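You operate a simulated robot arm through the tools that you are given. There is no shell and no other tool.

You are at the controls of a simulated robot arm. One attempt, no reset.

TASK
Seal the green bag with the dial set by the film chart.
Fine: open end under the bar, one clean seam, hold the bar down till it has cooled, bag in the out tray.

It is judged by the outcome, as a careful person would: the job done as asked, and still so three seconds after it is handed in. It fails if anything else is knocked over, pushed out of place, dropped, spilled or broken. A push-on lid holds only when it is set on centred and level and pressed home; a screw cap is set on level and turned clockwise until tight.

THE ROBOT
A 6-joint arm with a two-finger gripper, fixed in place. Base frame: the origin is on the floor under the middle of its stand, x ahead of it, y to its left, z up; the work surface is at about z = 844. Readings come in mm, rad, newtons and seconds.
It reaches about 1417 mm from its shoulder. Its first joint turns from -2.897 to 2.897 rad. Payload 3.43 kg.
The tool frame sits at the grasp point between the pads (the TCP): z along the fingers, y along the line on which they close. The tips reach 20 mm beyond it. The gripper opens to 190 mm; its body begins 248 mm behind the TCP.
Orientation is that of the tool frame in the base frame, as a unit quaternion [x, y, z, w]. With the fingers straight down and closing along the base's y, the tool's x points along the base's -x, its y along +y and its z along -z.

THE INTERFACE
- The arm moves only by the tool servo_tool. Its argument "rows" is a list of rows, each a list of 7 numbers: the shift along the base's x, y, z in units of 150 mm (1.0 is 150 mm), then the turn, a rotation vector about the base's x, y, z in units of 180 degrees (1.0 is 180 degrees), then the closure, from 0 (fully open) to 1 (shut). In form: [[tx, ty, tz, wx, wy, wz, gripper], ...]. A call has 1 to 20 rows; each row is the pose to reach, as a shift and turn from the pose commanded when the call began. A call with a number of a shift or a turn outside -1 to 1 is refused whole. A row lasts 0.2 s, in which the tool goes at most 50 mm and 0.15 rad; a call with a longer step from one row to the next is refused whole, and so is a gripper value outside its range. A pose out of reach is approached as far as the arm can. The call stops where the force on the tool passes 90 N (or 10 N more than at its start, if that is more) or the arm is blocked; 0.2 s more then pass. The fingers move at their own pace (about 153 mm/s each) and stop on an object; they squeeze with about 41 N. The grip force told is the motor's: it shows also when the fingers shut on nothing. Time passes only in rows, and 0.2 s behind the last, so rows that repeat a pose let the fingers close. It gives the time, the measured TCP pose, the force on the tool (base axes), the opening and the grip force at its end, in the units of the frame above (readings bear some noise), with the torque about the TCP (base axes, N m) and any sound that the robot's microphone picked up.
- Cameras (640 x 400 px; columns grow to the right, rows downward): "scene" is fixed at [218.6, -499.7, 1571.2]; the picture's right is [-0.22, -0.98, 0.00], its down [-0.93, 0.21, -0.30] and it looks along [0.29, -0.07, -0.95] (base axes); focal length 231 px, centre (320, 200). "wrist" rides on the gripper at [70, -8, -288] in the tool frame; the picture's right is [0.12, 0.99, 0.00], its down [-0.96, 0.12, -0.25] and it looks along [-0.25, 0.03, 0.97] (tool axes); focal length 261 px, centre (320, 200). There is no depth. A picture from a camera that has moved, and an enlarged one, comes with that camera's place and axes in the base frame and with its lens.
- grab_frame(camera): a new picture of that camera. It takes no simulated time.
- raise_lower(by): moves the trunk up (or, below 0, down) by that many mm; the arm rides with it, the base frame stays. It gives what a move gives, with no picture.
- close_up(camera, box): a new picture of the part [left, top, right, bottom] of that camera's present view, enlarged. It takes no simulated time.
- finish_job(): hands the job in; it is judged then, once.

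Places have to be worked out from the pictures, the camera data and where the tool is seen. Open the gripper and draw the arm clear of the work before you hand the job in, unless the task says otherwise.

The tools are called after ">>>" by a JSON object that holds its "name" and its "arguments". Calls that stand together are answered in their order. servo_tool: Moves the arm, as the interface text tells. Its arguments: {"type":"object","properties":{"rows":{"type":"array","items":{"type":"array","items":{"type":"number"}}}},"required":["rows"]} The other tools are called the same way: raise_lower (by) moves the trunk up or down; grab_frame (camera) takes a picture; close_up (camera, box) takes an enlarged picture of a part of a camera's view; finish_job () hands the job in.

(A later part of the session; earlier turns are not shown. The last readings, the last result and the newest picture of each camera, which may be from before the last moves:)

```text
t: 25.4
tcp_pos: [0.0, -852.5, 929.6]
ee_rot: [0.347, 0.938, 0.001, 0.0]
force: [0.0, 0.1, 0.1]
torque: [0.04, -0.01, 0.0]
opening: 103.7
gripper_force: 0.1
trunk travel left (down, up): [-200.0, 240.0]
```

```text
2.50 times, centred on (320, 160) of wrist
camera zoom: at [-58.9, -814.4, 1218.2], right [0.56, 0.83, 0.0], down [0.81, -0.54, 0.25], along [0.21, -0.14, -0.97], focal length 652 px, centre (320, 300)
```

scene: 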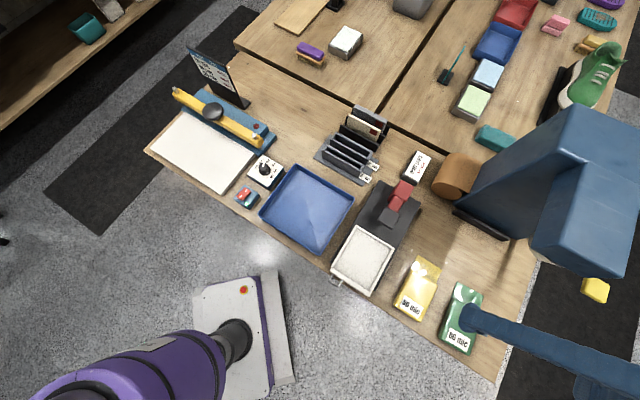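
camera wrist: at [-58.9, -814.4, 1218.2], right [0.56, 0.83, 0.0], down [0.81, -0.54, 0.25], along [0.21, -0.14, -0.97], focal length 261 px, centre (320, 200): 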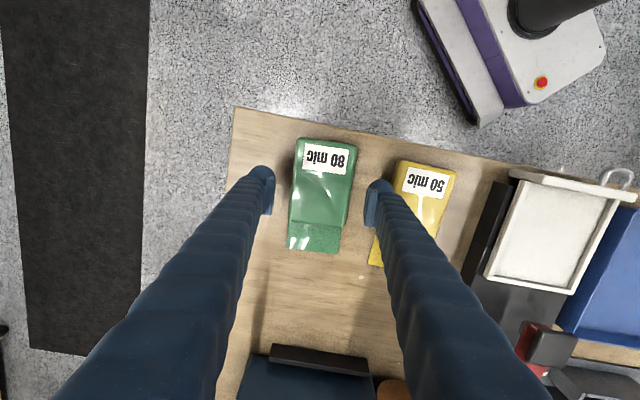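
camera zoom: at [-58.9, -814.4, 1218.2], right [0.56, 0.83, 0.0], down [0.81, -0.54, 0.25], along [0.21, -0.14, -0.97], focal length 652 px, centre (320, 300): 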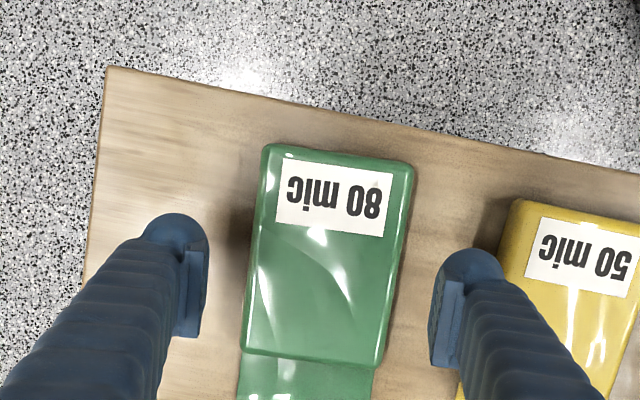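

Aligned; the bag sits about 3 mm off toward the yellow side, so I correct that and go down to TCP z ≈ 868.

>>> {"name": "servo_tool", "arguments": {"rows": [[0.013, 0.015, -0.1, 0, 0, 0, 0.453], [0.013, 0.015, -0.2, 0, 0, 0, 0.453], [0.013, 0.015, -0.3, 0, 0, 0, 0.453], [0.013, 0.015, -0.4, 0, 0, 0, 0.453], [0.013, 0.015, -0.4, 0, 0, 0, 0.453]]}}

>>> {"name": "close_up", "arguments": {"camera": "wrist", "box": [220, 80, 420, 280]}}

>>> {"name": "close_up", "arguments": {"camera": "scene", "box": [380, 230, 540, 370]}}

```text
t: 26.6
tcp_pos: [1.7, -849.5, 869.6]
ee_rot: [0.347, 0.938, 0.0, 0.001]
force: [0.5, -0.4, 0.1]
torque: [0.03, 0.02, 0.02]
opening: 103.8
gripper_force: 0.1
trunk travel left (down, up): [-200.0, 240.0]
```

```text
2.00 times, centred on (320, 180) of wrist
camera zoom: at [-57.2, -810.4, 1157.7], right [0.56, 0.83, 0.0], down [0.81, -0.54, 0.25], along [0.21, -0.14, -0.97], focal length 521 px, centre (320, 240)
```

zoom: 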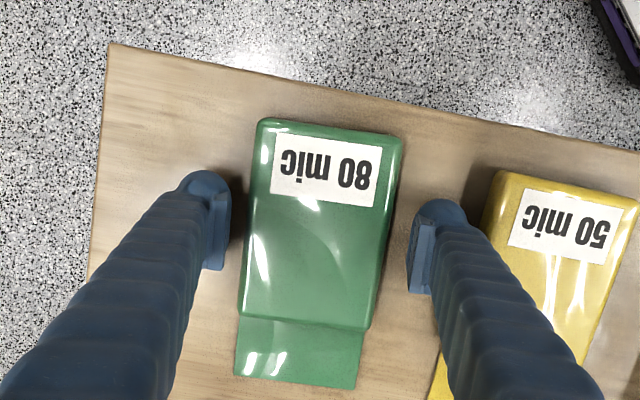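

```text
2.86 times, centred on (460, 300) of scene
camera zoom: at [218.6, -499.7, 1571.2], right [-0.22, -0.98, 0.0], down [-0.93, 0.21, -0.3], along [0.29, -0.07, -0.95], focal length 660 px, centre (-80, -86)
```

zoom: 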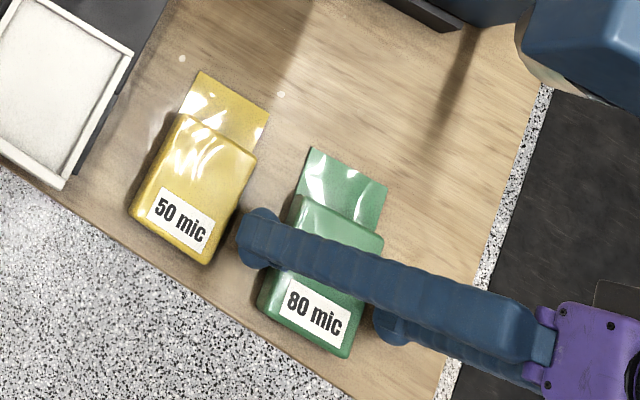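

No contact and both pads clear on either side. I close on the bag's sides.

>>> {"name": "servo_tool", "arguments": {"rows": [[0.004, 0.005, -0.01, 0, 0, 0, 0.5], [0.004, 0.005, -0.01, 0, 0, 0, 0.55], [0.004, 0.005, -0.01, 0, 0, 0, 0.7], [0.004, 0.005, -0.01, 0, 0, 0, 1.0], [0.004, 0.005, -0.01, 0, 0, 0, 1.0]]}}

>>> {"name": "close_up", "arguments": {"camera": "wrist", "box": [220, 80, 420, 280]}}

```text
t: 27.8
tcp_pos: [1.3, -848.1, 868.4]
ee_rot: [0.346, 0.938, 0.0, 0.0]
force: [0.0, 0.0, 0.5]
torque: [-0.03, -0.01, -0.01]
opening: 82.8
gripper_force: 41.3
trunk travel left (down, up): [-200.0, 240.0]
```

```text
2.00 times, centred on (320, 180) of wrist
camera zoom: at [-56.3, -809.5, 1156.0], right [0.56, 0.83, 0.0], down [0.81, -0.54, 0.25], along [0.21, -0.14, -0.97], focal length 521 px, centre (320, 240)
```

zoom: 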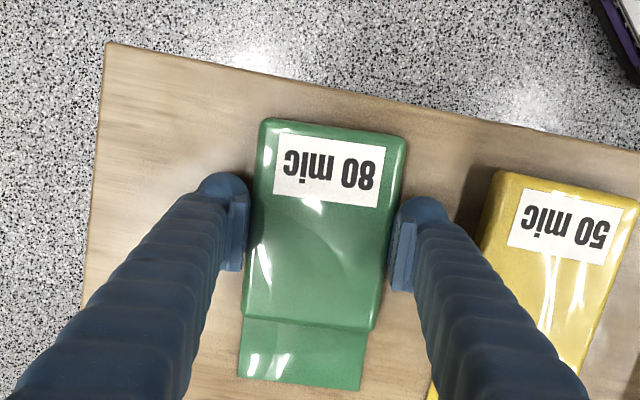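

Gripped at 82.8 mm. The flap end is ~105 mm ahead of the TCP and the body ends ~58 mm ahead. I lift straight up and check that the bag comes with it.

>>> {"name": "servo_tool", "arguments": {"rows": [[0, 0, 0.05, 0, 0, 0, 1], [0, 0, 0.2, 0, 0, 0, 1], [0, 0, 0.4, 0, 0, 0, 1], [0, 0, 0.65, 0, 0, 0, 1], [0, 0, 0.9, 0, 0, 0, 1], [0, 0, 1.0, 0, 0, 0, 1]]}}

>>> {"name": "grab_frame", "arguments": {"camera": "wrist"}}

>>> {"name": "grab_frame", "arguments": {"camera": "scene"}}

```text
t: 29.2
tcp_pos: [2.5, -847.8, 1016.1]
ee_rot: [0.346, 0.938, -0.001, 0.0]
force: [0.2, -0.5, -0.7]
torque: [-0.02, 0.01, 0.01]
opening: 82.4
gripper_force: 41.3
trunk travel left (down, up): [-200.0, 240.0]
```

```text
taken
camera wrist: at [-56.0, -808.8, 1304.5], right [0.56, 0.83, 0.0], down [0.81, -0.54, 0.25], along [0.21, -0.14, -0.97], focal length 261 px, centre (320, 200)
```

wrist: 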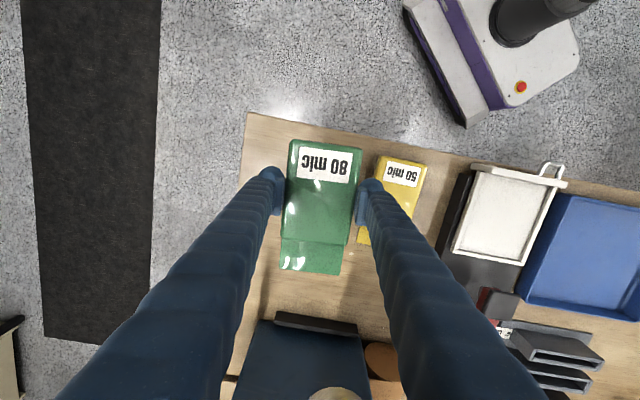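

```text
taken
```

scene: 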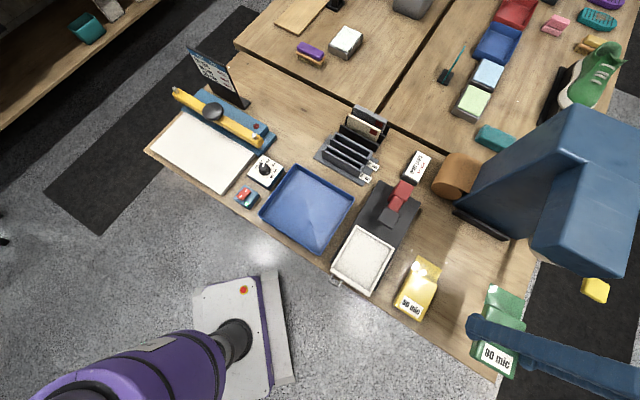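

The bag is held level. I carry it along the 45° line toward the front of the sealer platform at a height of about 1085, turning -4.5° on the way to match the sealer.

>>> {"name": "servo_tool", "arguments": {"rows": [[0.09, 0.093, 0.1, 0, 0, 0, 1], [0.265, 0.28, 0.2, 0, 0, 0, 1], [0.44, 0.467, 0.3, 0, 0, -0.008, 1], [0.62, 0.654, 0.4, 0, 0, -0.016, 1], [0.797, 0.84, 0.45, 0, 0, -0.025, 1], [0.885, 0.934, 0.45, 0, 0, -0.025, 1]]}}

>>> {"name": "servo_tool", "arguments": {"rows": [[0.09, 0.093, 0, 0, 0, 0, 1], [0.265, 0.28, 0, 0, 0, 0, 1], [0.44, 0.467, 0, 0, 0, 0, 1], [0.62, 0.654, 0, 0, 0, 0, 1], [0.797, 0.84, 0, 0, 0, 0, 1], [0.885, 0.934, 0, 0, 0, 0, 1]]}}

>>> {"name": "servo_tool", "arguments": {"rows": [[0.09, 0.093, 0, 0, 0, 0, 1], [0.265, 0.28, 0, 0, 0, 0, 1], [0.44, 0.467, 0, 0, 0, 0, 1], [0.62, 0.654, 0, 0, 0, 0, 1], [0.797, 0.84, 0, 0, 0, 0, 1], [0.885, 0.934, 0, 0, 0, 0, 1]]}}

>>> {"name": "servo_tool", "arguments": {"rows": [[0.09, 0.093, 0, 0, 0, 0, 1], [0.265, 0.28, 0, 0, 0, 0, 1], [0.44, 0.467, 0, 0, 0, 0, 1], [0.62, 0.654, 0, 0, 0, 0, 1], [0.797, 0.84, 0, 0, 0, 0, 1], [0.885, 0.934, 0, 0, 0, 0, 1]]}}

>>> {"name": "grab_frame", "arguments": {"camera": "scene"}}

```text
t: 30.6
tcp_pos: [134.1, -708.9, 1083.4]
ee_rot: [0.382, 0.924, 0.0, 0.0]
force: [-0.2, 0.2, 0.1]
torque: [-0.01, 0.04, 0.01]
opening: 82.6
gripper_force: 41.0
trunk travel left (down, up): [-200.0, 240.0]
```

```text
t: 32.0
tcp_pos: [268.0, -568.5, 1085.2]
ee_rot: [0.383, 0.924, 0.0, -0.002]
force: [0.2, 0.5, -1.7]
torque: [-0.02, 0.03, 0.01]
opening: 82.5
gripper_force: 41.8
trunk travel left (down, up): [-200.0, 240.0]
```

```text
t: 33.4
tcp_pos: [401.5, -429.2, 1084.9]
ee_rot: [0.384, 0.923, 0.001, 0.0]
force: [0.2, 1.1, -0.4]
torque: [-0.06, 0.03, 0.0]
opening: 82.3
gripper_force: 40.9
trunk travel left (down, up): [-200.0, 240.0]
```

```text
t: 34.8
tcp_pos: [535.8, -287.8, 1084.9]
ee_rot: [0.384, 0.923, 0.0, 0.0]
force: [-0.2, -0.6, -1.0]
torque: [-0.02, 0.03, -0.03]
opening: 82.5
gripper_force: 40.9
trunk travel left (down, up): [-200.0, 240.0]
```

```text
taken
```

scene: 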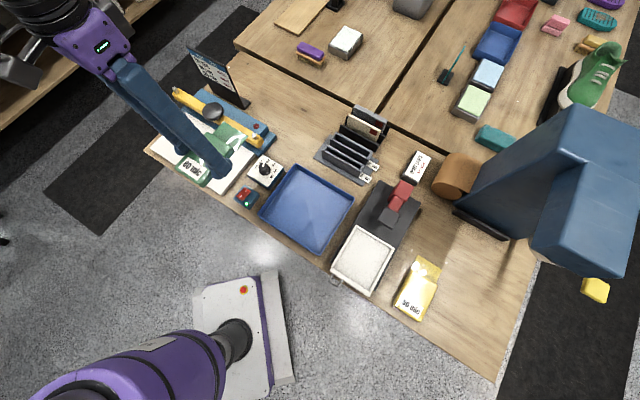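

Bag still firmly held. I go to the start point in front of the bar, (665, -147), and lower partway.

>>> {"name": "servo_tool", "arguments": {"rows": [[0.086, 0.094, 0, 0, 0, 0, 1], [0.258, 0.28, 0, 0, 0, 0, 1], [0.43, 0.47, 0, 0, 0, 0, 1], [0.6, 0.656, 0, 0, 0, 0, 1], [0.77, 0.84, 0, 0, 0, 0, 1], [0.859, 0.938, 0, 0, 0, 0, 1], [0.859, 0.938, -0.2, 0, 0, 0, 1], [0.859, 0.938, -0.5, 0, 0, 0, 1], [0.859, 0.938, -0.8, 0, 0, 0, 1], [0.859, 0.938, -1, 0, 0, 0, 1], [0.859, 0.938, -1, 0, 0, 0, 1]]}}

>>> {"name": "grab_frame", "arguments": {"camera": "wrist"}}

>>> {"name": "close_up", "arguments": {"camera": "scene", "box": [130, 60, 300, 200]}}

```text
t: 37.2
tcp_pos: [660.4, -146.7, 934.2]
ee_rot: [0.384, 0.924, 0.0, 0.0]
force: [-0.3, -0.2, -0.8]
torque: [0.02, 0.01, -0.04]
opening: 82.8
gripper_force: 41.2
trunk travel left (down, up): [-200.0, 240.0]
```

```text
taken
camera wrist: at [606.0, -102.6, 1222.6], right [0.62, 0.79, 0.0], down [0.76, -0.6, 0.25], along [0.19, -0.15, -0.97], focal length 261 px, centre (320, 200)
```

wrist: 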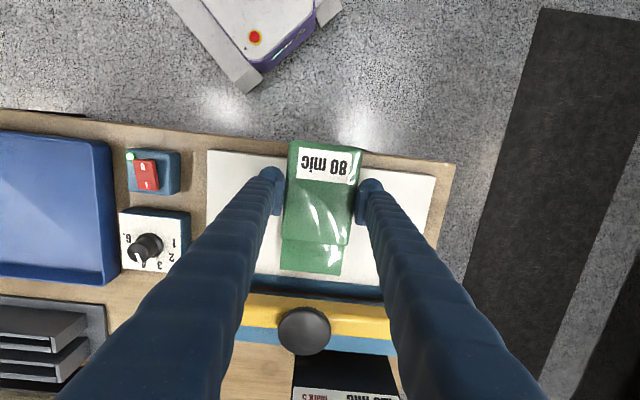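

```text
2.86 times, centred on (215, 130) of scene
camera zoom: at [218.6, -499.7, 1571.2], right [-0.22, -0.98, 0.0], down [-0.93, 0.21, -0.3], along [0.29, -0.07, -0.95], focal length 660 px, centre (620, 400)
```

zoom: 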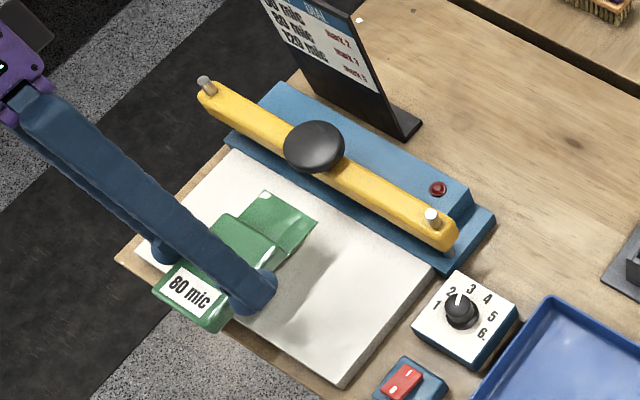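

The knob and bar are where I judged them. I lower the bag to ~6 mm above the platform before sliding it in.

>>> {"name": "servo_tool", "arguments": {"rows": [[0.01, 0.01, -0.09, 0, 0, 0, 1], [0.01, 0.01, -0.18, 0, 0, 0, 1], [0.01, 0.01, -0.273, 0, 0, 0, 1], [0.01, 0.01, -0.273, 0, 0, 0, 1]]}}

>>> {"name": "grab_frame", "arguments": {"camera": "wrist"}}

>>> {"name": "close_up", "arguments": {"camera": "scene", "box": [130, 60, 300, 200]}}

```text
t: 38.2
tcp_pos: [665.5, -145.5, 894.0]
ee_rot: [0.384, 0.923, -0.001, -0.001]
force: [0.2, -0.8, -2.0]
torque: [-0.01, -0.04, -0.01]
opening: 82.6
gripper_force: 41.4
trunk travel left (down, up): [-200.0, 240.0]
```

```text
taken
camera wrist: at [610.3, -102.1, 1182.0], right [0.62, 0.79, 0.0], down [0.76, -0.6, 0.25], along [0.19, -0.15, -0.97], focal length 261 px, centre (320, 200)
```

wrist: 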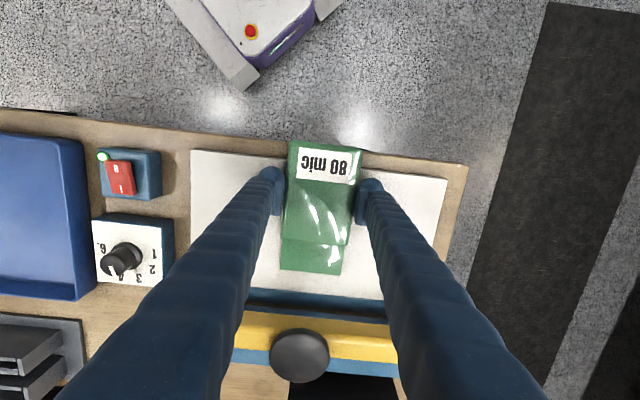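

```text
2.86 times, centred on (215, 130) of scene
camera zoom: at [218.6, -499.7, 1571.2], right [-0.22, -0.98, 0.0], down [-0.93, 0.21, -0.3], along [0.29, -0.07, -0.95], focal length 660 px, centre (620, 400)
```

zoom: 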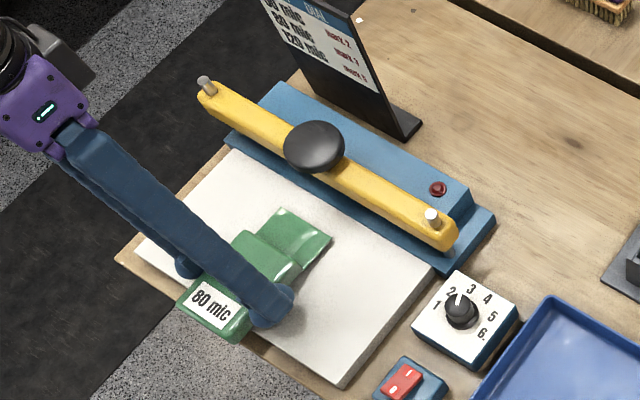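

Flap end is at v ≈ 679, level and centred at u ≈ 368. I slide it in under the bar by 60 mm first, then look.

>>> {"name": "servo_tool", "arguments": {"rows": [[0.05, -0.05, 0, 0, 0, 0, 1], [0.12, -0.12, 0, 0, 0, 0, 1], [0.19, -0.19, 0, 0, 0, 0, 1], [0.25, -0.25, 0, 0, 0, 0, 1], [0.283, -0.283, 0, 0, 0, 0, 1], [0.283, -0.283, 0, 0, 0, 0, 1]]}}

>>> {"name": "grab_frame", "arguments": {"camera": "wrist"}}

>>> {"name": "close_up", "arguments": {"camera": "scene", "box": [150, 70, 280, 180]}}

```text
t: 39.6
tcp_pos: [707.1, -189.3, 892.3]
ee_rot: [0.383, 0.924, 0.0, 0.0]
force: [-0.1, -0.4, -0.4]
torque: [0.03, -0.04, -0.02]
opening: 82.4
gripper_force: 40.7
trunk travel left (down, up): [-200.0, 240.0]
```

```text
taken
camera wrist: at [652.8, -145.7, 1181.2], right [0.62, 0.79, 0.0], down [0.76, -0.6, 0.25], along [0.19, -0.15, -0.97], focal length 261 px, centre (320, 200)
```

wrist: 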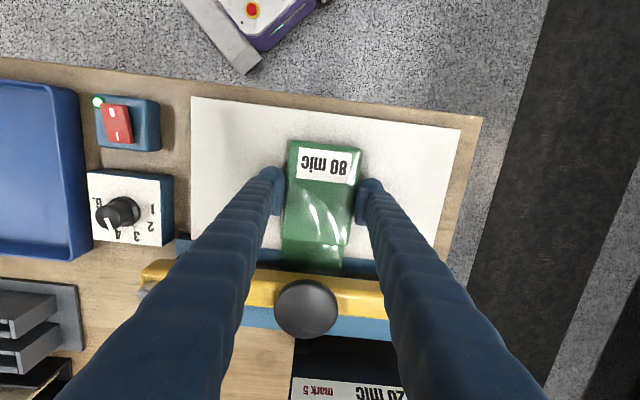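

```text
3.64 times, centred on (215, 125) of scene
camera zoom: at [218.6, -499.7, 1571.2], right [-0.22, -0.98, 0.0], down [-0.93, 0.21, -0.3], along [0.29, -0.07, -0.95], focal length 839 px, centre (702, 473)
```

zoom: 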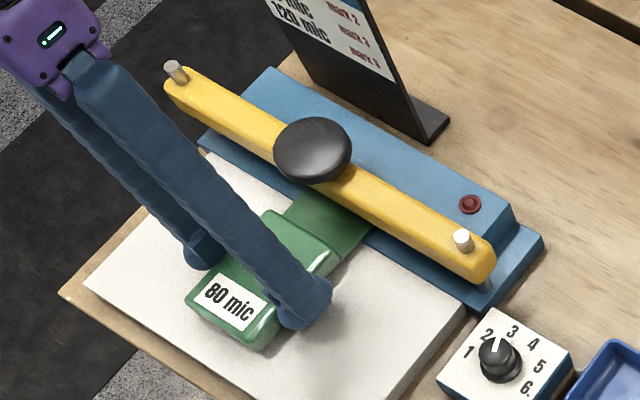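

The flap is entering under the bar without contact. I slide it the last 25 mm so the flap straddles the strip, with the body short of the bar.

>>> {"name": "servo_tool", "arguments": {"rows": [[0.04, -0.04, 0, 0, 0, 0, 1], [0.08, -0.08, 0, 0, 0, 0, 1], [0.118, -0.118, 0, 0, 0, 0, 1], [0.118, -0.118, 0, 0, 0, 0, 1], [0.118, -0.118, -0.015, 0, 0, 0, 1], [0.118, -0.118, -0.03, 0, 0, 0, 1], [0.118, -0.118, -0.03, 0, 0, 0, 1]]}}

>>> {"name": "grab_frame", "arguments": {"camera": "wrist"}}

>>> {"name": "close_up", "arguments": {"camera": "wrist", "box": [240, 120, 400, 300]}}

>>> {"name": "close_up", "arguments": {"camera": "scene", "box": [150, 70, 280, 180]}}

```text
t: 41.2
tcp_pos: [724.9, -206.3, 887.6]
ee_rot: [0.384, 0.924, 0.0, -0.001]
force: [0.4, 0.1, -0.7]
torque: [-0.01, 0.02, 0.02]
opening: 82.4
gripper_force: 41.3
trunk travel left (down, up): [-200.0, 240.0]
```

```text
taken
camera wrist: at [670.0, -162.9, 1177.1], right [0.62, 0.79, 0.0], down [0.76, -0.6, 0.25], along [0.19, -0.15, -0.97], focal length 261 px, centre (320, 200)
```

wrist: 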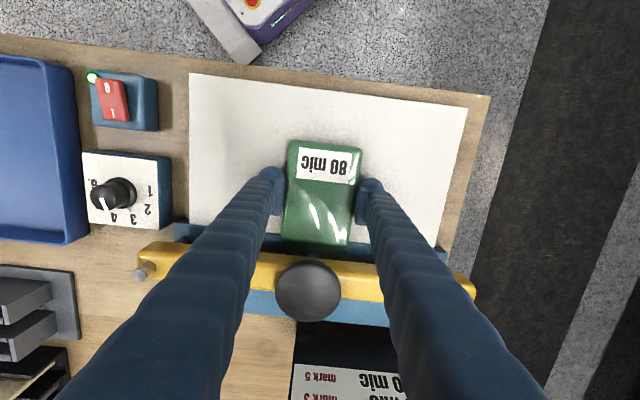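

```text
2.22 times, centred on (320, 210) of wrist
camera zoom: at [670.0, -162.9, 1177.1], right [0.62, 0.79, 0.0], down [0.76, -0.6, 0.25], along [0.19, -0.15, -0.97], focal length 579 px, centre (320, 178)
```

zoom: 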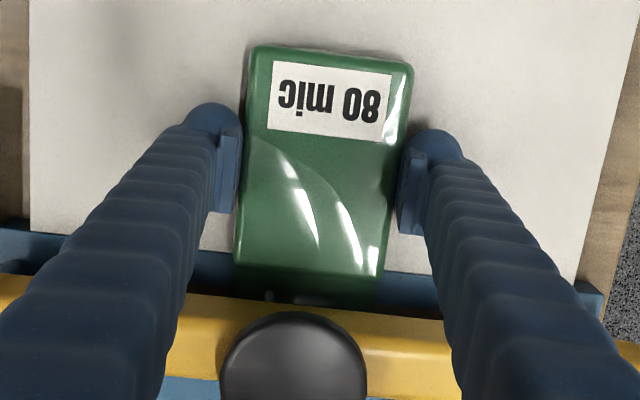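

```text
3.64 times, centred on (215, 125) of scene
camera zoom: at [218.6, -499.7, 1571.2], right [-0.22, -0.98, 0.0], down [-0.93, 0.21, -0.3], along [0.29, -0.07, -0.95], focal length 839 px, centre (702, 473)
```

zoom: 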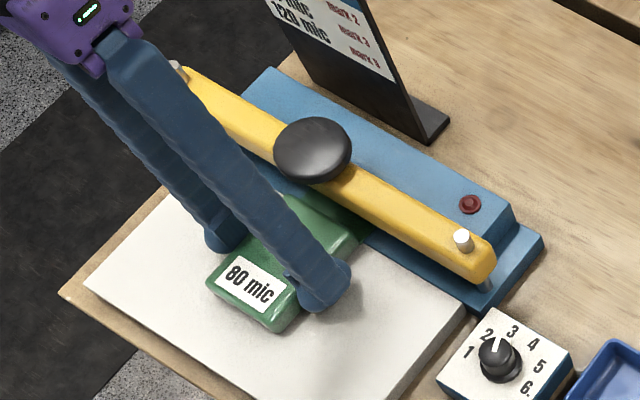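

TCP is at v ≈ 658.5, so the flap spans about v 716–763 across the strip at 744. I lower gently to touch the platform.

>>> {"name": "servo_tool", "arguments": {"rows": [[0, 0, -0.007, 0, 0, 0, 1], [0, 0, -0.014, 0, 0, 0, 1], [0, 0, -0.014, 0, 0, 0, 1]]}}

>>> {"name": "close_up", "arguments": {"camera": "scene", "box": [170, 100, 260, 180]}}

```text
t: 42.0
tcp_pos: [725.6, -206.6, 887.1]
ee_rot: [0.384, 0.923, 0.0, 0.0]
force: [-1.8, -0.6, 12.4]
torque: [0.0, 0.17, -0.06]
opening: 82.1
gripper_force: 41.3
trunk travel left (down, up): [-200.0, 240.0]
```

```text
5.00 times, centred on (215, 140) of scene
camera zoom: at [218.6, -499.7, 1571.2], right [-0.22, -0.98, 0.0], down [-0.93, 0.21, -0.3], along [0.29, -0.07, -0.95], focal length 1154 px, centre (845, 500)
```

zoom: 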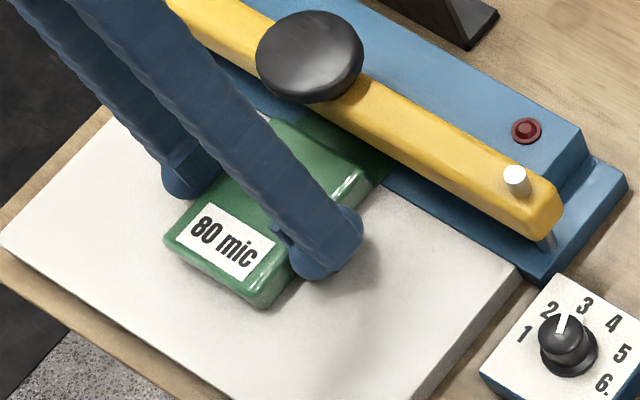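

Contact felt (12 N), so the bag rests on the platform. I open the fingers and rise straight up.

>>> {"name": "servo_tool", "arguments": {"rows": [[0, 0, 0.004, 0, 0, 0, 0.5], [0, 0, 0.004, 0, 0, 0, 0.4], [0, 0, 0.004, 0, 0, 0, 0.36], [0, 0, 0.1, 0, 0, 0, 0.36], [0, 0, 0.3, 0, 0, 0, 0.36], [0, 0, 0.6, 0, 0, 0, 0.36], [0, 0, 0.9, 0, 0, 0, 0.36], [0, 0, 1, 0, 0, 0, 0.36], [0, 0, 1, 0, 0, 0, 0.36]]}}

>>> {"name": "grab_frame", "arguments": {"camera": "wrist"}}

>>> {"name": "close_up", "arguments": {"camera": "scene", "box": [150, 70, 280, 180]}}

```text
t: 44.0
tcp_pos: [724.7, -207.0, 1033.5]
ee_rot: [0.383, 0.924, 0.001, 0.001]
force: [-0.4, 1.0, 0.3]
torque: [0.0, 0.04, -0.02]
opening: 121.7
gripper_force: 0.0
trunk travel left (down, up): [-200.0, 240.0]
```

```text
taken
camera wrist: at [669.0, -161.9, 1323.3], right [0.62, 0.79, 0.0], down [0.76, -0.6, 0.25], along [0.19, -0.15, -0.97], focal length 261 px, centre (320, 200)
```

wrist: 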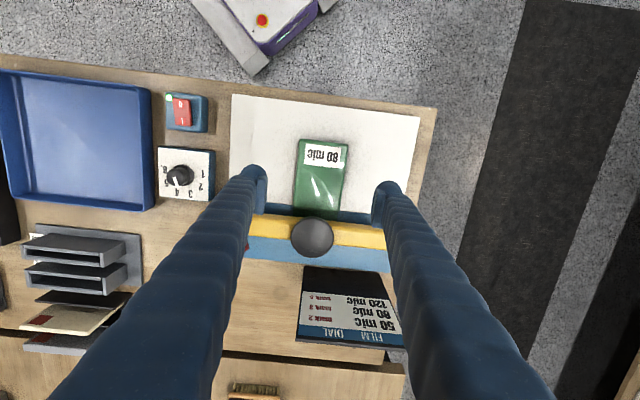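

```text
3.64 times, centred on (215, 125) of scene
camera zoom: at [218.6, -499.7, 1571.2], right [-0.22, -0.98, 0.0], down [-0.93, 0.21, -0.3], along [0.29, -0.07, -0.95], focal length 839 px, centre (702, 473)
```

zoom: 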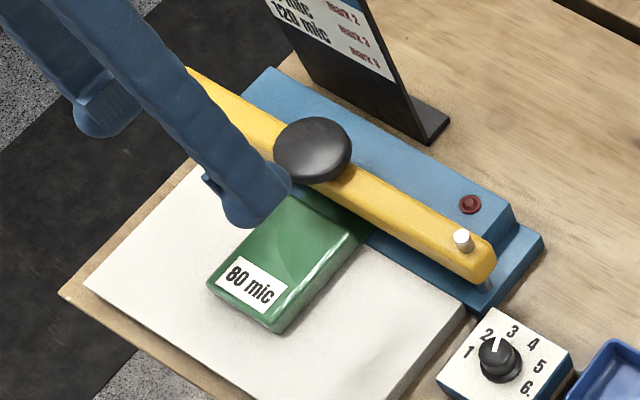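

Bag is in place. Before pressing, I check from the low front angle that the flap really crosses the strip between the posts.

>>> {"name": "servo_tool", "arguments": {"rows": [[-0.12, 0.12, 0.05, -0.033, -0.033, 0, 0], [-0.24, 0.24, 0.1, -0.066, -0.066, 0, 0], [-0.36, 0.36, 0.1, -0.099, -0.099, 0, 0], [-0.48, 0.48, 0.1, -0.132, -0.132, 0, 0], [-0.6, 0.6, 0.08, -0.165, -0.165, 0, 0], [-0.67, 0.7, 0.05, -0.196, -0.196, 0, 0], [-0.67, 0.7, 0.05, -0.196, -0.196, 0, 0]]}}

>>> {"name": "grab_frame", "arguments": {"camera": "wrist"}}

>>> {"name": "close_up", "arguments": {"camera": "wrist", "box": [250, 120, 410, 240]}}

```text
t: 45.6
tcp_pos: [625.4, -98.4, 1045.1]
ee_rot: [0.347, 0.838, -0.162, 0.389]
force: [-0.6, 0.3, 0.1]
torque: [-0.07, -0.02, -0.06]
opening: 190.0
gripper_force: 0.0
trunk travel left (down, up): [-200.0, 240.0]
```

```text
taken
camera wrist: at [430.9, 82.9, 1176.3], right [0.65, 0.76, -0.09], down [0.39, -0.22, 0.9], along [0.66, -0.61, -0.43], focal length 261 px, centre (320, 200)
```

wrist: 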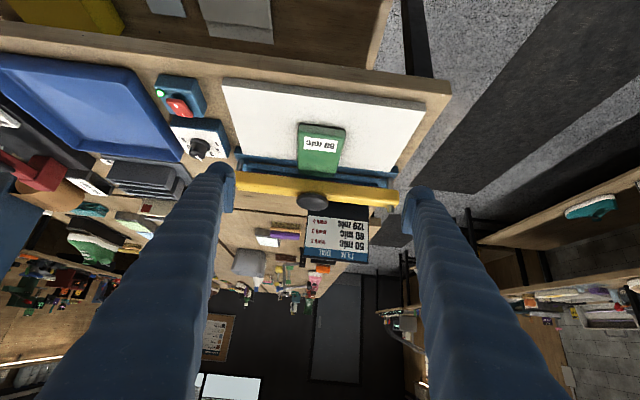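

```text
3.33 times, centred on (330, 180) of wrist
camera zoom: at [430.9, 82.9, 1176.3], right [0.65, 0.76, -0.09], down [0.39, -0.22, 0.9], along [0.66, -0.61, -0.43], focal length 869 px, centre (287, 267)
```

zoom: 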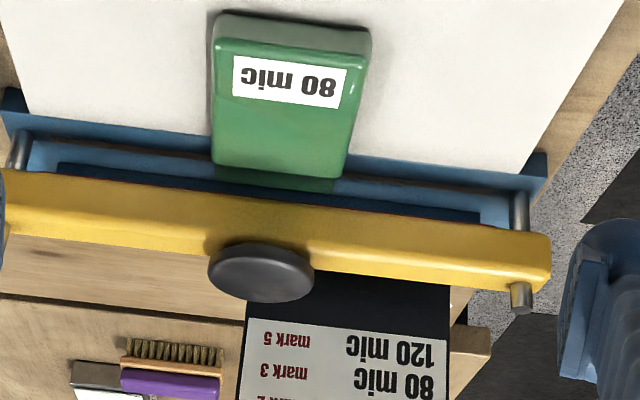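

>>> {"name": "close_up", "arguments": {"camera": "wrist", "box": [290, 145, 360, 190]}}

>>> {"name": "close_up", "arguments": {"camera": "scene", "box": [195, 95, 255, 150]}}

```text
8.89 times, centred on (325, 168) of wrist
camera zoom: at [430.9, 82.9, 1176.3], right [0.65, 0.76, -0.09], down [0.39, -0.22, 0.9], along [0.66, -0.61, -0.43], focal length 2317 px, centre (276, 489)
```

zoom: 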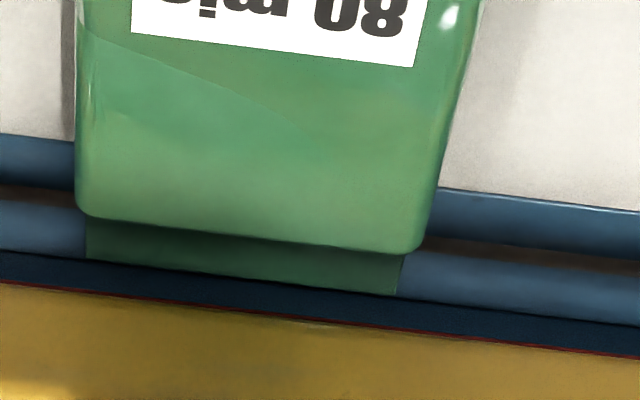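

```text
7.27 times, centred on (225, 122) of scene
camera zoom: at [218.6, -499.7, 1571.2], right [-0.22, -0.98, 0.0], down [-0.93, 0.21, -0.3], along [0.29, -0.07, -0.95], focal length 1679 px, centre (1011, 764)
```

zoom: 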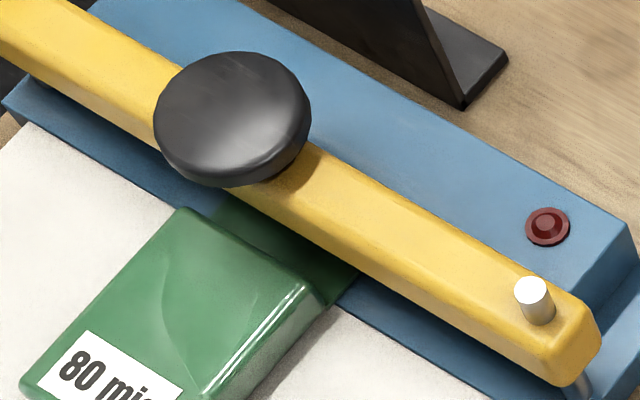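

The flap spans u 324–407 and its end is at v ≈ 763, just short of the rear block (770), crossing the strip at 742 squarely. Good. Now I straighten up, close the gripper and move above the press knob.

>>> {"name": "servo_tool", "arguments": {"rows": [[0.12, -0.12, 0.1, 0.033, 0.033, 0, 0.2], [0.24, -0.24, 0.2, 0.066, 0.066, 0, 0.4], [0.36, -0.36, 0.3, 0.099, 0.099, 0, 0.6], [0.48, -0.48, 0.4, 0.132, 0.132, 0, 0.8], [0.6, -0.6, 0.5, 0.165, 0.165, 0, 1], [0.67, -0.7, 0.5, 0.196, 0.196, 0, 1], [0.87, -0.9, 0.5, 0, 0, 0, 1]]}}

>>> {"name": "grab_frame", "arguments": {"camera": "scene"}}

```text
refused: row 7 steps farther than a row can; nothing moved
```

```text
taken
```

scene: 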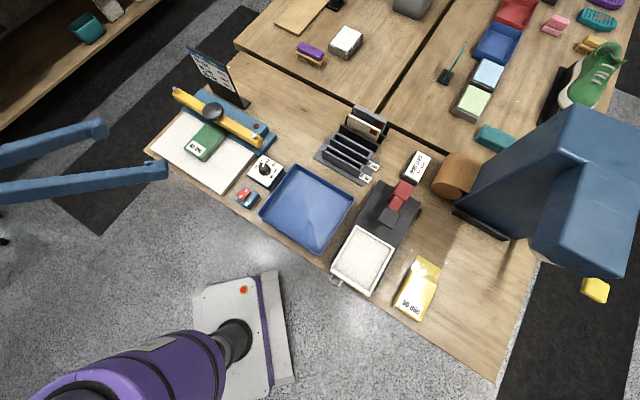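

The call was refused because my last row dropped the turn; nothing moved. I resend it with the turn kept.

>>> {"name": "servo_tool", "arguments": {"rows": [[0.12, -0.12, 0.1, 0.033, 0.033, 0, 0.2], [0.24, -0.24, 0.2, 0.066, 0.066, 0, 0.4], [0.36, -0.36, 0.3, 0.099, 0.099, 0, 0.6], [0.48, -0.48, 0.4, 0.132, 0.132, 0, 0.8], [0.6, -0.6, 0.5, 0.165, 0.165, 0, 1], [0.67, -0.7, 0.5, 0.196, 0.196, 0, 1], [0.87, -0.9, 0.5, 0.196, 0.196, 0, 1], [0.87, -0.9, 0.5, 0.196, 0.196, 0, 1]]}}

>>> {"name": "grab_frame", "arguments": {"camera": "wrist"}}

>>> {"name": "grab_frame", "arguments": {"camera": "scene"}}

```text
t: 47.4
tcp_pos: [756.5, -234.1, 1119.4]
ee_rot: [0.383, 0.924, 0.001, -0.001]
force: [0.2, -0.1, -0.4]
torque: [0.04, -0.06, -0.02]
opening: 0.0
gripper_force: 34.3
trunk travel left (down, up): [-200.0, 240.0]
```

```text
taken
camera wrist: at [701.0, -191.7, 1408.5], right [0.62, 0.79, 0.0], down [0.76, -0.6, 0.25], along [0.19, -0.15, -0.97], focal length 261 px, centre (320, 200)
```

wrist: 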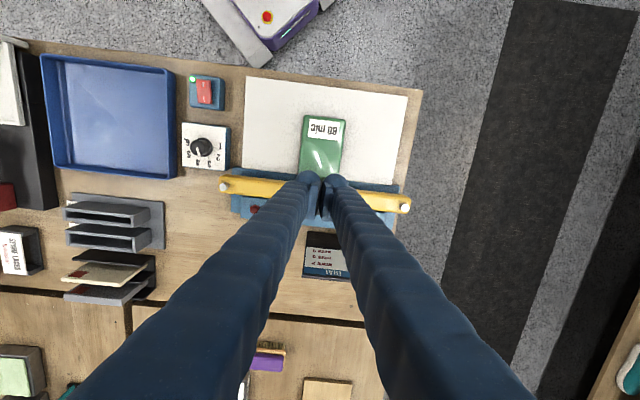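

```text
taken
```

scene: 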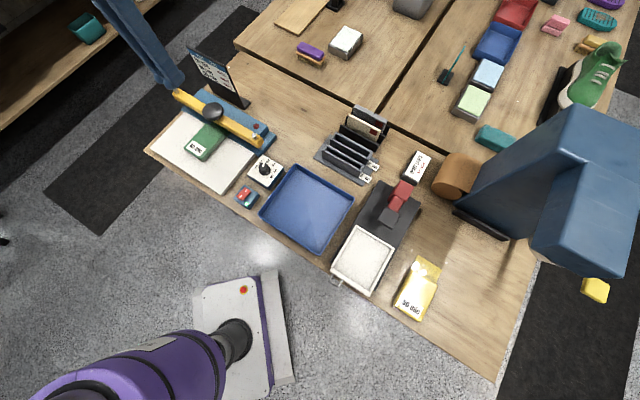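

Gripper closed; I go over the knob at (784, -267) and lower to about 15 mm above it, then check.

>>> {"name": "servo_tool", "arguments": {"rows": [[0.095, -0.11, -0.05, 0, 0, 0, 1], [0.183, -0.22, -0.2, 0, 0, 0, 1], [0.183, -0.22, -0.45, 0, 0, 0, 1], [0.183, -0.22, -0.7, 0, 0, 0, 1], [0.183, -0.22, -0.89, 0, 0, 0, 1], [0.183, -0.22, -0.89, 0, 0, 0, 1]]}}

>>> {"name": "grab_frame", "arguments": {"camera": "wrist"}}

>>> {"name": "close_up", "arguments": {"camera": "scene", "box": [150, 60, 290, 180]}}

```text
t: 48.8
tcp_pos: [780.6, -267.1, 985.3]
ee_rot: [0.383, 0.924, 0.001, -0.001]
force: [0.0, -0.1, -0.6]
torque: [0.0, 0.0, 0.03]
opening: 0.0
gripper_force: 34.5
trunk travel left (down, up): [-200.0, 240.0]
```

```text
taken
camera wrist: at [726.1, -224.3, 1274.8], right [0.62, 0.79, 0.0], down [0.76, -0.6, 0.25], along [0.19, -0.15, -0.97], focal length 261 px, centre (320, 200)
```

wrist: 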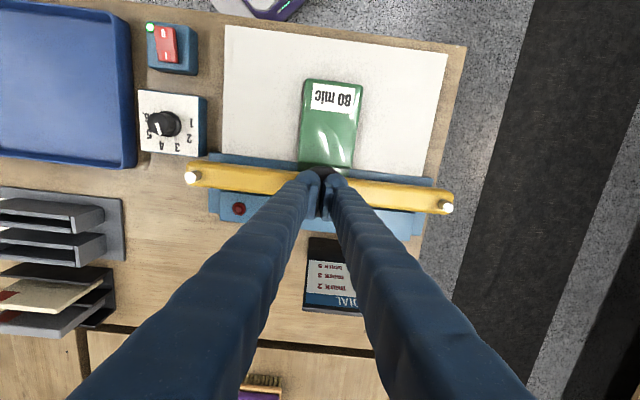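

```text
3.33 times, centred on (220, 120) of scene
camera zoom: at [218.6, -499.7, 1571.2], right [-0.22, -0.98, 0.0], down [-0.93, 0.21, -0.3], along [0.29, -0.07, -0.95], focal length 769 px, centre (653, 467)
```

zoom: 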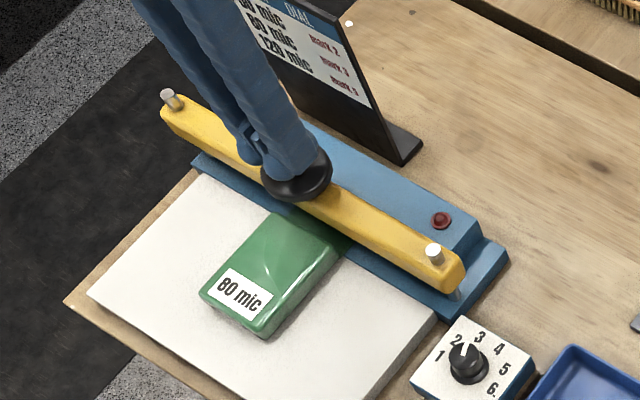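

The bar centre from the posts is (784, -268); I correct by a few mm and lower to contact the knob, watching the force.

>>> {"name": "servo_tool", "arguments": {"rows": [[0.022, -0.008, 0, 0, 0, 0, 1], [0.022, -0.008, -0.03, 0, 0, 0, 1], [0.022, -0.008, -0.06, 0, 0, 0, 1], [0.022, -0.008, -0.09, 0, 0, 0, 1], [0.022, -0.008, -0.12, 0, 0, 0, 1]]}}

>>> {"name": "close_up", "arguments": {"camera": "scene", "box": [150, 60, 290, 180]}}

```text
t: 50.0
tcp_pos: [786.5, -269.3, 967.1]
ee_rot: [0.384, 0.923, 0.0, 0.0]
force: [0.9, 0.1, 0.8]
torque: [0.01, -0.01, 0.01]
opening: 6.0
gripper_force: 33.9
trunk travel left (down, up): [-200.0, 240.0]
```

```text
3.33 times, centred on (220, 120) of scene
camera zoom: at [218.6, -499.7, 1571.2], right [-0.22, -0.98, 0.0], down [-0.93, 0.21, -0.3], along [0.29, -0.07, -0.95], focal length 769 px, centre (653, 467)
```

zoom: 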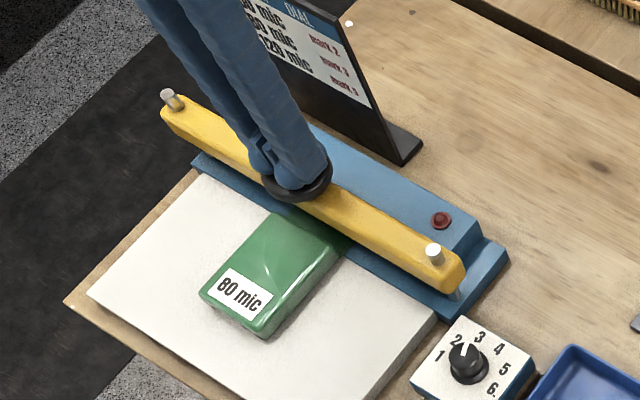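

The opening reads 6 mm, as if the tips just touched the dome and spread a little. I hold one row to read again.

>>> {"name": "servo_tool", "arguments": {"rows": [[0, 0, 0, 0, 0, 0, 1]]}}

>>> {"name": "close_up", "arguments": {"camera": "wrist", "box": [260, 130, 380, 230]}}

>>> {"name": "close_up", "arguments": {"camera": "scene", "box": [185, 80, 245, 130]}}

```text
t: 50.4
tcp_pos: [785.5, -269.9, 966.8]
ee_rot: [0.383, 0.924, 0.0, 0.0]
force: [0.8, 0.7, 2.0]
torque: [0.03, -0.01, 0.01]
opening: 0.2
gripper_force: 33.7
trunk travel left (down, up): [-200.0, 240.0]
```

```text
4.00 times, centred on (320, 180) of wrist
camera zoom: at [730.8, -225.8, 1255.7], right [0.62, 0.79, 0.0], down [0.76, -0.6, 0.25], along [0.19, -0.15, -0.97], focal length 1043 px, centre (320, 280)
```

zoom: 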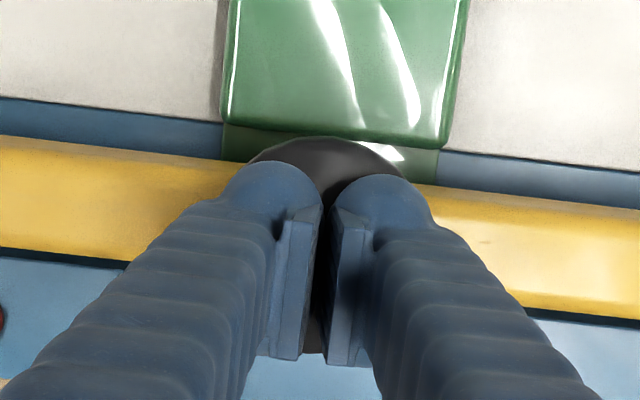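

```text
8.00 times, centred on (215, 105) of scene
camera zoom: at [218.6, -499.7, 1571.2], right [-0.22, -0.98, 0.0], down [-0.93, 0.21, -0.3], along [0.29, -0.07, -0.95], focal length 1847 px, centre (1160, 960)
```

zoom: 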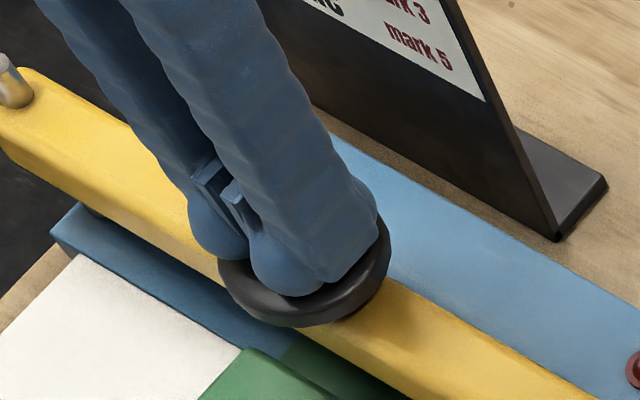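

Light contact (2 N) at TCP z ≈ 967. I press on down in small steps, watching the force.

>>> {"name": "servo_tool", "arguments": {"rows": [[0, 0, -0.025, 0, 0, 0, 1], [0, 0, -0.05, 0, 0, 0, 1], [0, 0, -0.05, 0, 0, 0, 1]]}}

>>> {"name": "close_up", "arguments": {"camera": "scene", "box": [150, 60, 290, 180]}}

```text
t: 51.2
tcp_pos: [785.1, -270.0, 959.3]
ee_rot: [0.384, 0.923, -0.001, 0.0]
force: [0.5, 1.2, 2.4]
torque: [0.0, -0.04, 0.01]
opening: 5.8
gripper_force: 34.1
trunk travel left (down, up): [-200.0, 240.0]
```

```text
3.33 times, centred on (220, 120) of scene
camera zoom: at [218.6, -499.7, 1571.2], right [-0.22, -0.98, 0.0], down [-0.93, 0.21, -0.3], along [0.29, -0.07, -0.95], focal length 769 px, centre (653, 467)
```

zoom: 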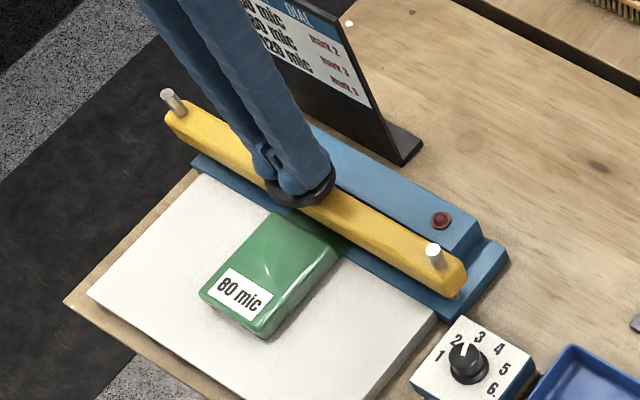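

>>> {"name": "close_up", "arguments": {"camera": "scene", "box": [165, 75, 275, 155]}}

>>> {"name": "grab_frame", "arguments": {"camera": "wrist"}}

```text
5.00 times, centred on (220, 115) of scene
camera zoom: at [218.6, -499.7, 1571.2], right [-0.22, -0.98, 0.0], down [-0.93, 0.21, -0.3], along [0.29, -0.07, -0.95], focal length 1154 px, centre (820, 625)
```

zoom: 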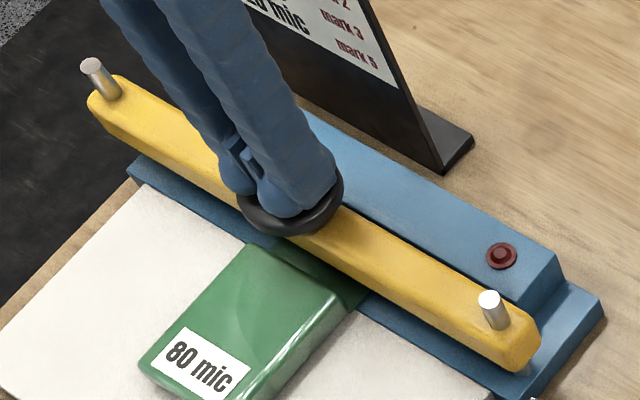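

```text
taken
camera wrist: at [730.5, -226.1, 1248.5], right [0.62, 0.79, 0.0], down [0.76, -0.6, 0.25], along [0.19, -0.15, -0.97], focal length 261 px, centre (320, 200)
```

wrist: 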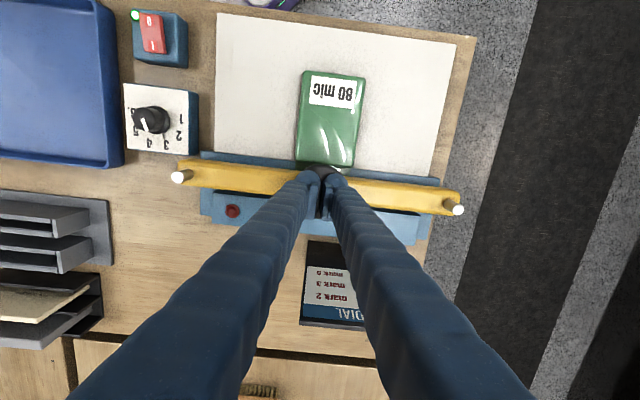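

The bar is going down level on both posts with little force. I press on in 4–5 mm steps toward the bottom.

>>> {"name": "servo_tool", "arguments": {"rows": [[0, 0, -0.03, 0, 0, 0, 1], [0, 0, -0.06, 0, 0, 0, 1], [0, 0, -0.09, 0, 0, 0, 1], [0, 0, -0.12, 0, 0, 0, 1], [0, 0, -0.14, 0, 0, 0, 1]]}}

>>> {"name": "close_up", "arguments": {"camera": "scene", "box": [165, 75, 275, 155]}}

```text
t: 52.4
tcp_pos: [785.6, -269.5, 941.0]
ee_rot: [0.384, 0.923, 0.0, 0.0]
force: [-3.1, 0.7, 18.5]
torque: [0.04, 0.1, 0.04]
opening: 6.0
gripper_force: 34.3
trunk travel left (down, up): [-200.0, 240.0]
```

```text
5.00 times, centred on (220, 115) of scene
camera zoom: at [218.6, -499.7, 1571.2], right [-0.22, -0.98, 0.0], down [-0.93, 0.21, -0.3], along [0.29, -0.07, -0.95], focal length 1154 px, centre (820, 625)
```

zoom: 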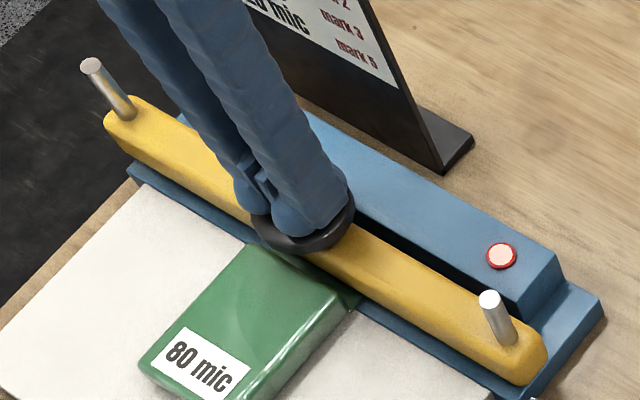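

The lamp is lit and the force has risen to 18.5 N: the bar is down and heating. I add a little pressure and hold still.

>>> {"name": "servo_tool", "arguments": {"rows": [[0, 0, -0.006, 0, 0, 0, 1], [0, 0, -0.01, 0, 0, 0, 1], [0, 0, -0.01, 0, 0, 0, 1], [0, 0, -0.01, 0, 0, 0, 1]]}}

>>> {"name": "close_up", "arguments": {"camera": "scene", "box": [165, 75, 275, 155]}}

```text
t: 53.4
tcp_pos: [784.2, -270.1, 939.8]
ee_rot: [0.384, 0.923, 0.0, 0.002]
force: [1.9, 6.0, 39.1]
torque: [0.15, 0.06, 0.0]
opening: 5.9
gripper_force: 33.7
trunk travel left (down, up): [-200.0, 240.0]
```

```text
5.00 times, centred on (220, 115) of scene
camera zoom: at [218.6, -499.7, 1571.2], right [-0.22, -0.98, 0.0], down [-0.93, 0.21, -0.3], along [0.29, -0.07, -0.95], focal length 1154 px, centre (820, 625)
```

zoom: 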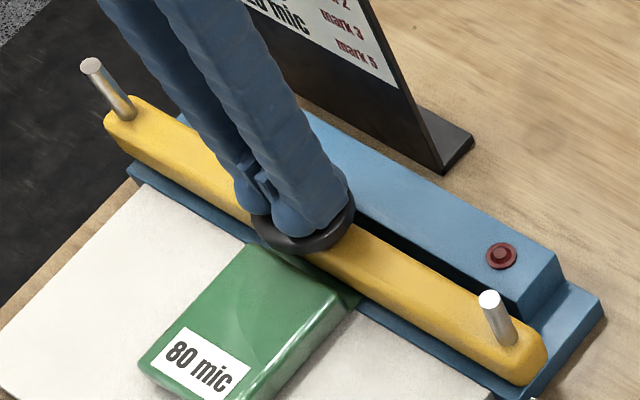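

The lamp has gone out, so the heating is over. I keep the bar down (39 N) without moving while the seam cools.

>>> {"name": "servo_tool", "arguments": {"rows": [[0, 0, 0, 0, 0, 0, 1], [0, 0, 0, 0, 0, 0, 1], [0, 0, 0, 0, 0, 0, 1], [0, 0, 0, 0, 0, 0, 1], [0, 0, 0, 0, 0, 0, 1], [0, 0, 0, 0, 0, 0, 1], [0, 0, 0, 0, 0, 0, 1], [0, 0, 0, 0, 0, 0, 1], [0, 0, 0, 0, 0, 0, 1], [0, 0, 0, 0, 0, 0, 1], [0, 0, 0, 0, 0, 0, 1], [0, 0, 0, 0, 0, 0, 1], [0, 0, 0, 0, 0, 0, 1], [0, 0, 0, 0, 0, 0, 1], [0, 0, 0, 0, 0, 0, 1], [0, 0, 0, 0, 0, 0, 1], [0, 0, 0, 0, 0, 0, 1], [0, 0, 0, 0, 0, 0, 1], [0, 0, 0, 0, 0, 0, 1], [0, 0, 0, 0, 0, 0, 1]]}}

>>> {"name": "close_up", "arguments": {"camera": "scene", "box": [165, 75, 275, 155]}}

>>> {"name": "servo_tool", "arguments": {"rows": [[0, 0, 0, 0, 0, 0, 1], [0, 0, 0, 0, 0, 0, 1], [0, 0, 0, 0, 0, 0, 1], [0, 0, 0, 0, 0, 0, 1], [0, 0, 0, 0, 0, 0, 1], [0, 0, 0, 0, 0, 0, 1], [0, 0, 0, 0, 0, 0, 1], [0, 0, 0, 0, 0, 0, 1], [0, 0, 0, 0, 0, 0, 1], [0, 0, 0, 0, 0, 0, 1], [0, 0, 0, 0, 0, 0, 1], [0, 0, 0, 0, 0, 0, 1], [0, 0, 0, 0, 0, 0, 1], [0, 0, 0, 0, 0, 0, 1], [0, 0, 0, 0, 0, 0, 1], [0, 0, 0, 0, 0, 0, 1], [0, 0, 0, 0, 0, 0, 1], [0, 0, 0, 0, 0, 0, 1], [0, 0, 0, 0, 0, 0, 1], [0, 0, 0, 0, 0, 0, 1]]}}

>>> {"name": "close_up", "arguments": {"camera": "scene", "box": [165, 75, 275, 155]}}

```text
t: 57.6
tcp_pos: [785.5, -270.2, 939.7]
ee_rot: [0.384, 0.923, 0.0, 0.002]
force: [10.5, 3.7, 48.8]
torque: [0.17, -0.12, 0.02]
opening: 5.9
gripper_force: 34.5
trunk travel left (down, up): [-200.0, 240.0]
```

```text
5.00 times, centred on (220, 115) of scene
camera zoom: at [218.6, -499.7, 1571.2], right [-0.22, -0.98, 0.0], down [-0.93, 0.21, -0.3], along [0.29, -0.07, -0.95], focal length 1154 px, centre (820, 625)
```

zoom: 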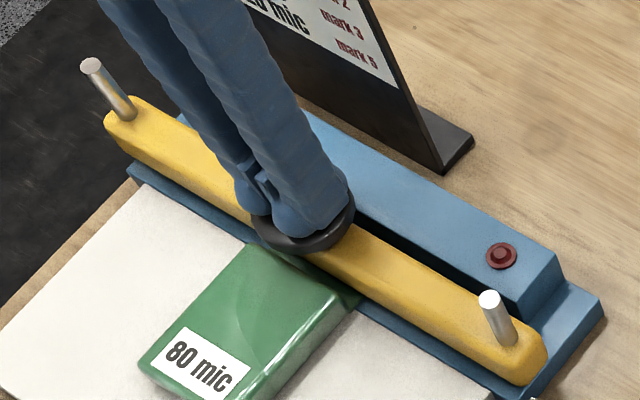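

```text
t: 61.8
tcp_pos: [785.7, -269.7, 939.7]
ee_rot: [0.383, 0.924, 0.0, 0.002]
force: [9.8, 1.7, 48.7]
torque: [0.04, -0.14, 0.02]
opening: 5.6
gripper_force: 34.0
trunk travel left (down, up): [-200.0, 240.0]
```

```text
5.00 times, centred on (220, 115) of scene
camera zoom: at [218.6, -499.7, 1571.2], right [-0.22, -0.98, 0.0], down [-0.93, 0.21, -0.3], along [0.29, -0.07, -0.95], focal length 1154 px, centre (820, 625)
```

zoom: 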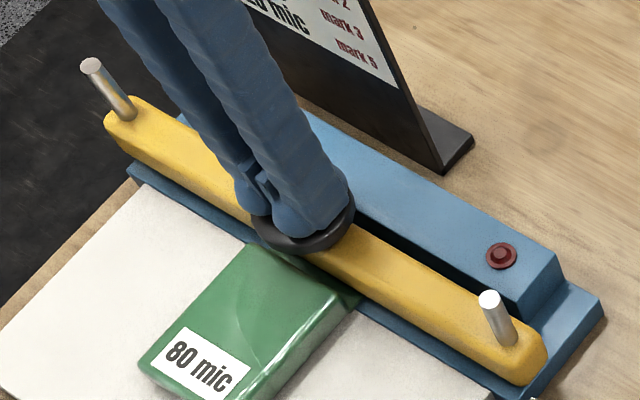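

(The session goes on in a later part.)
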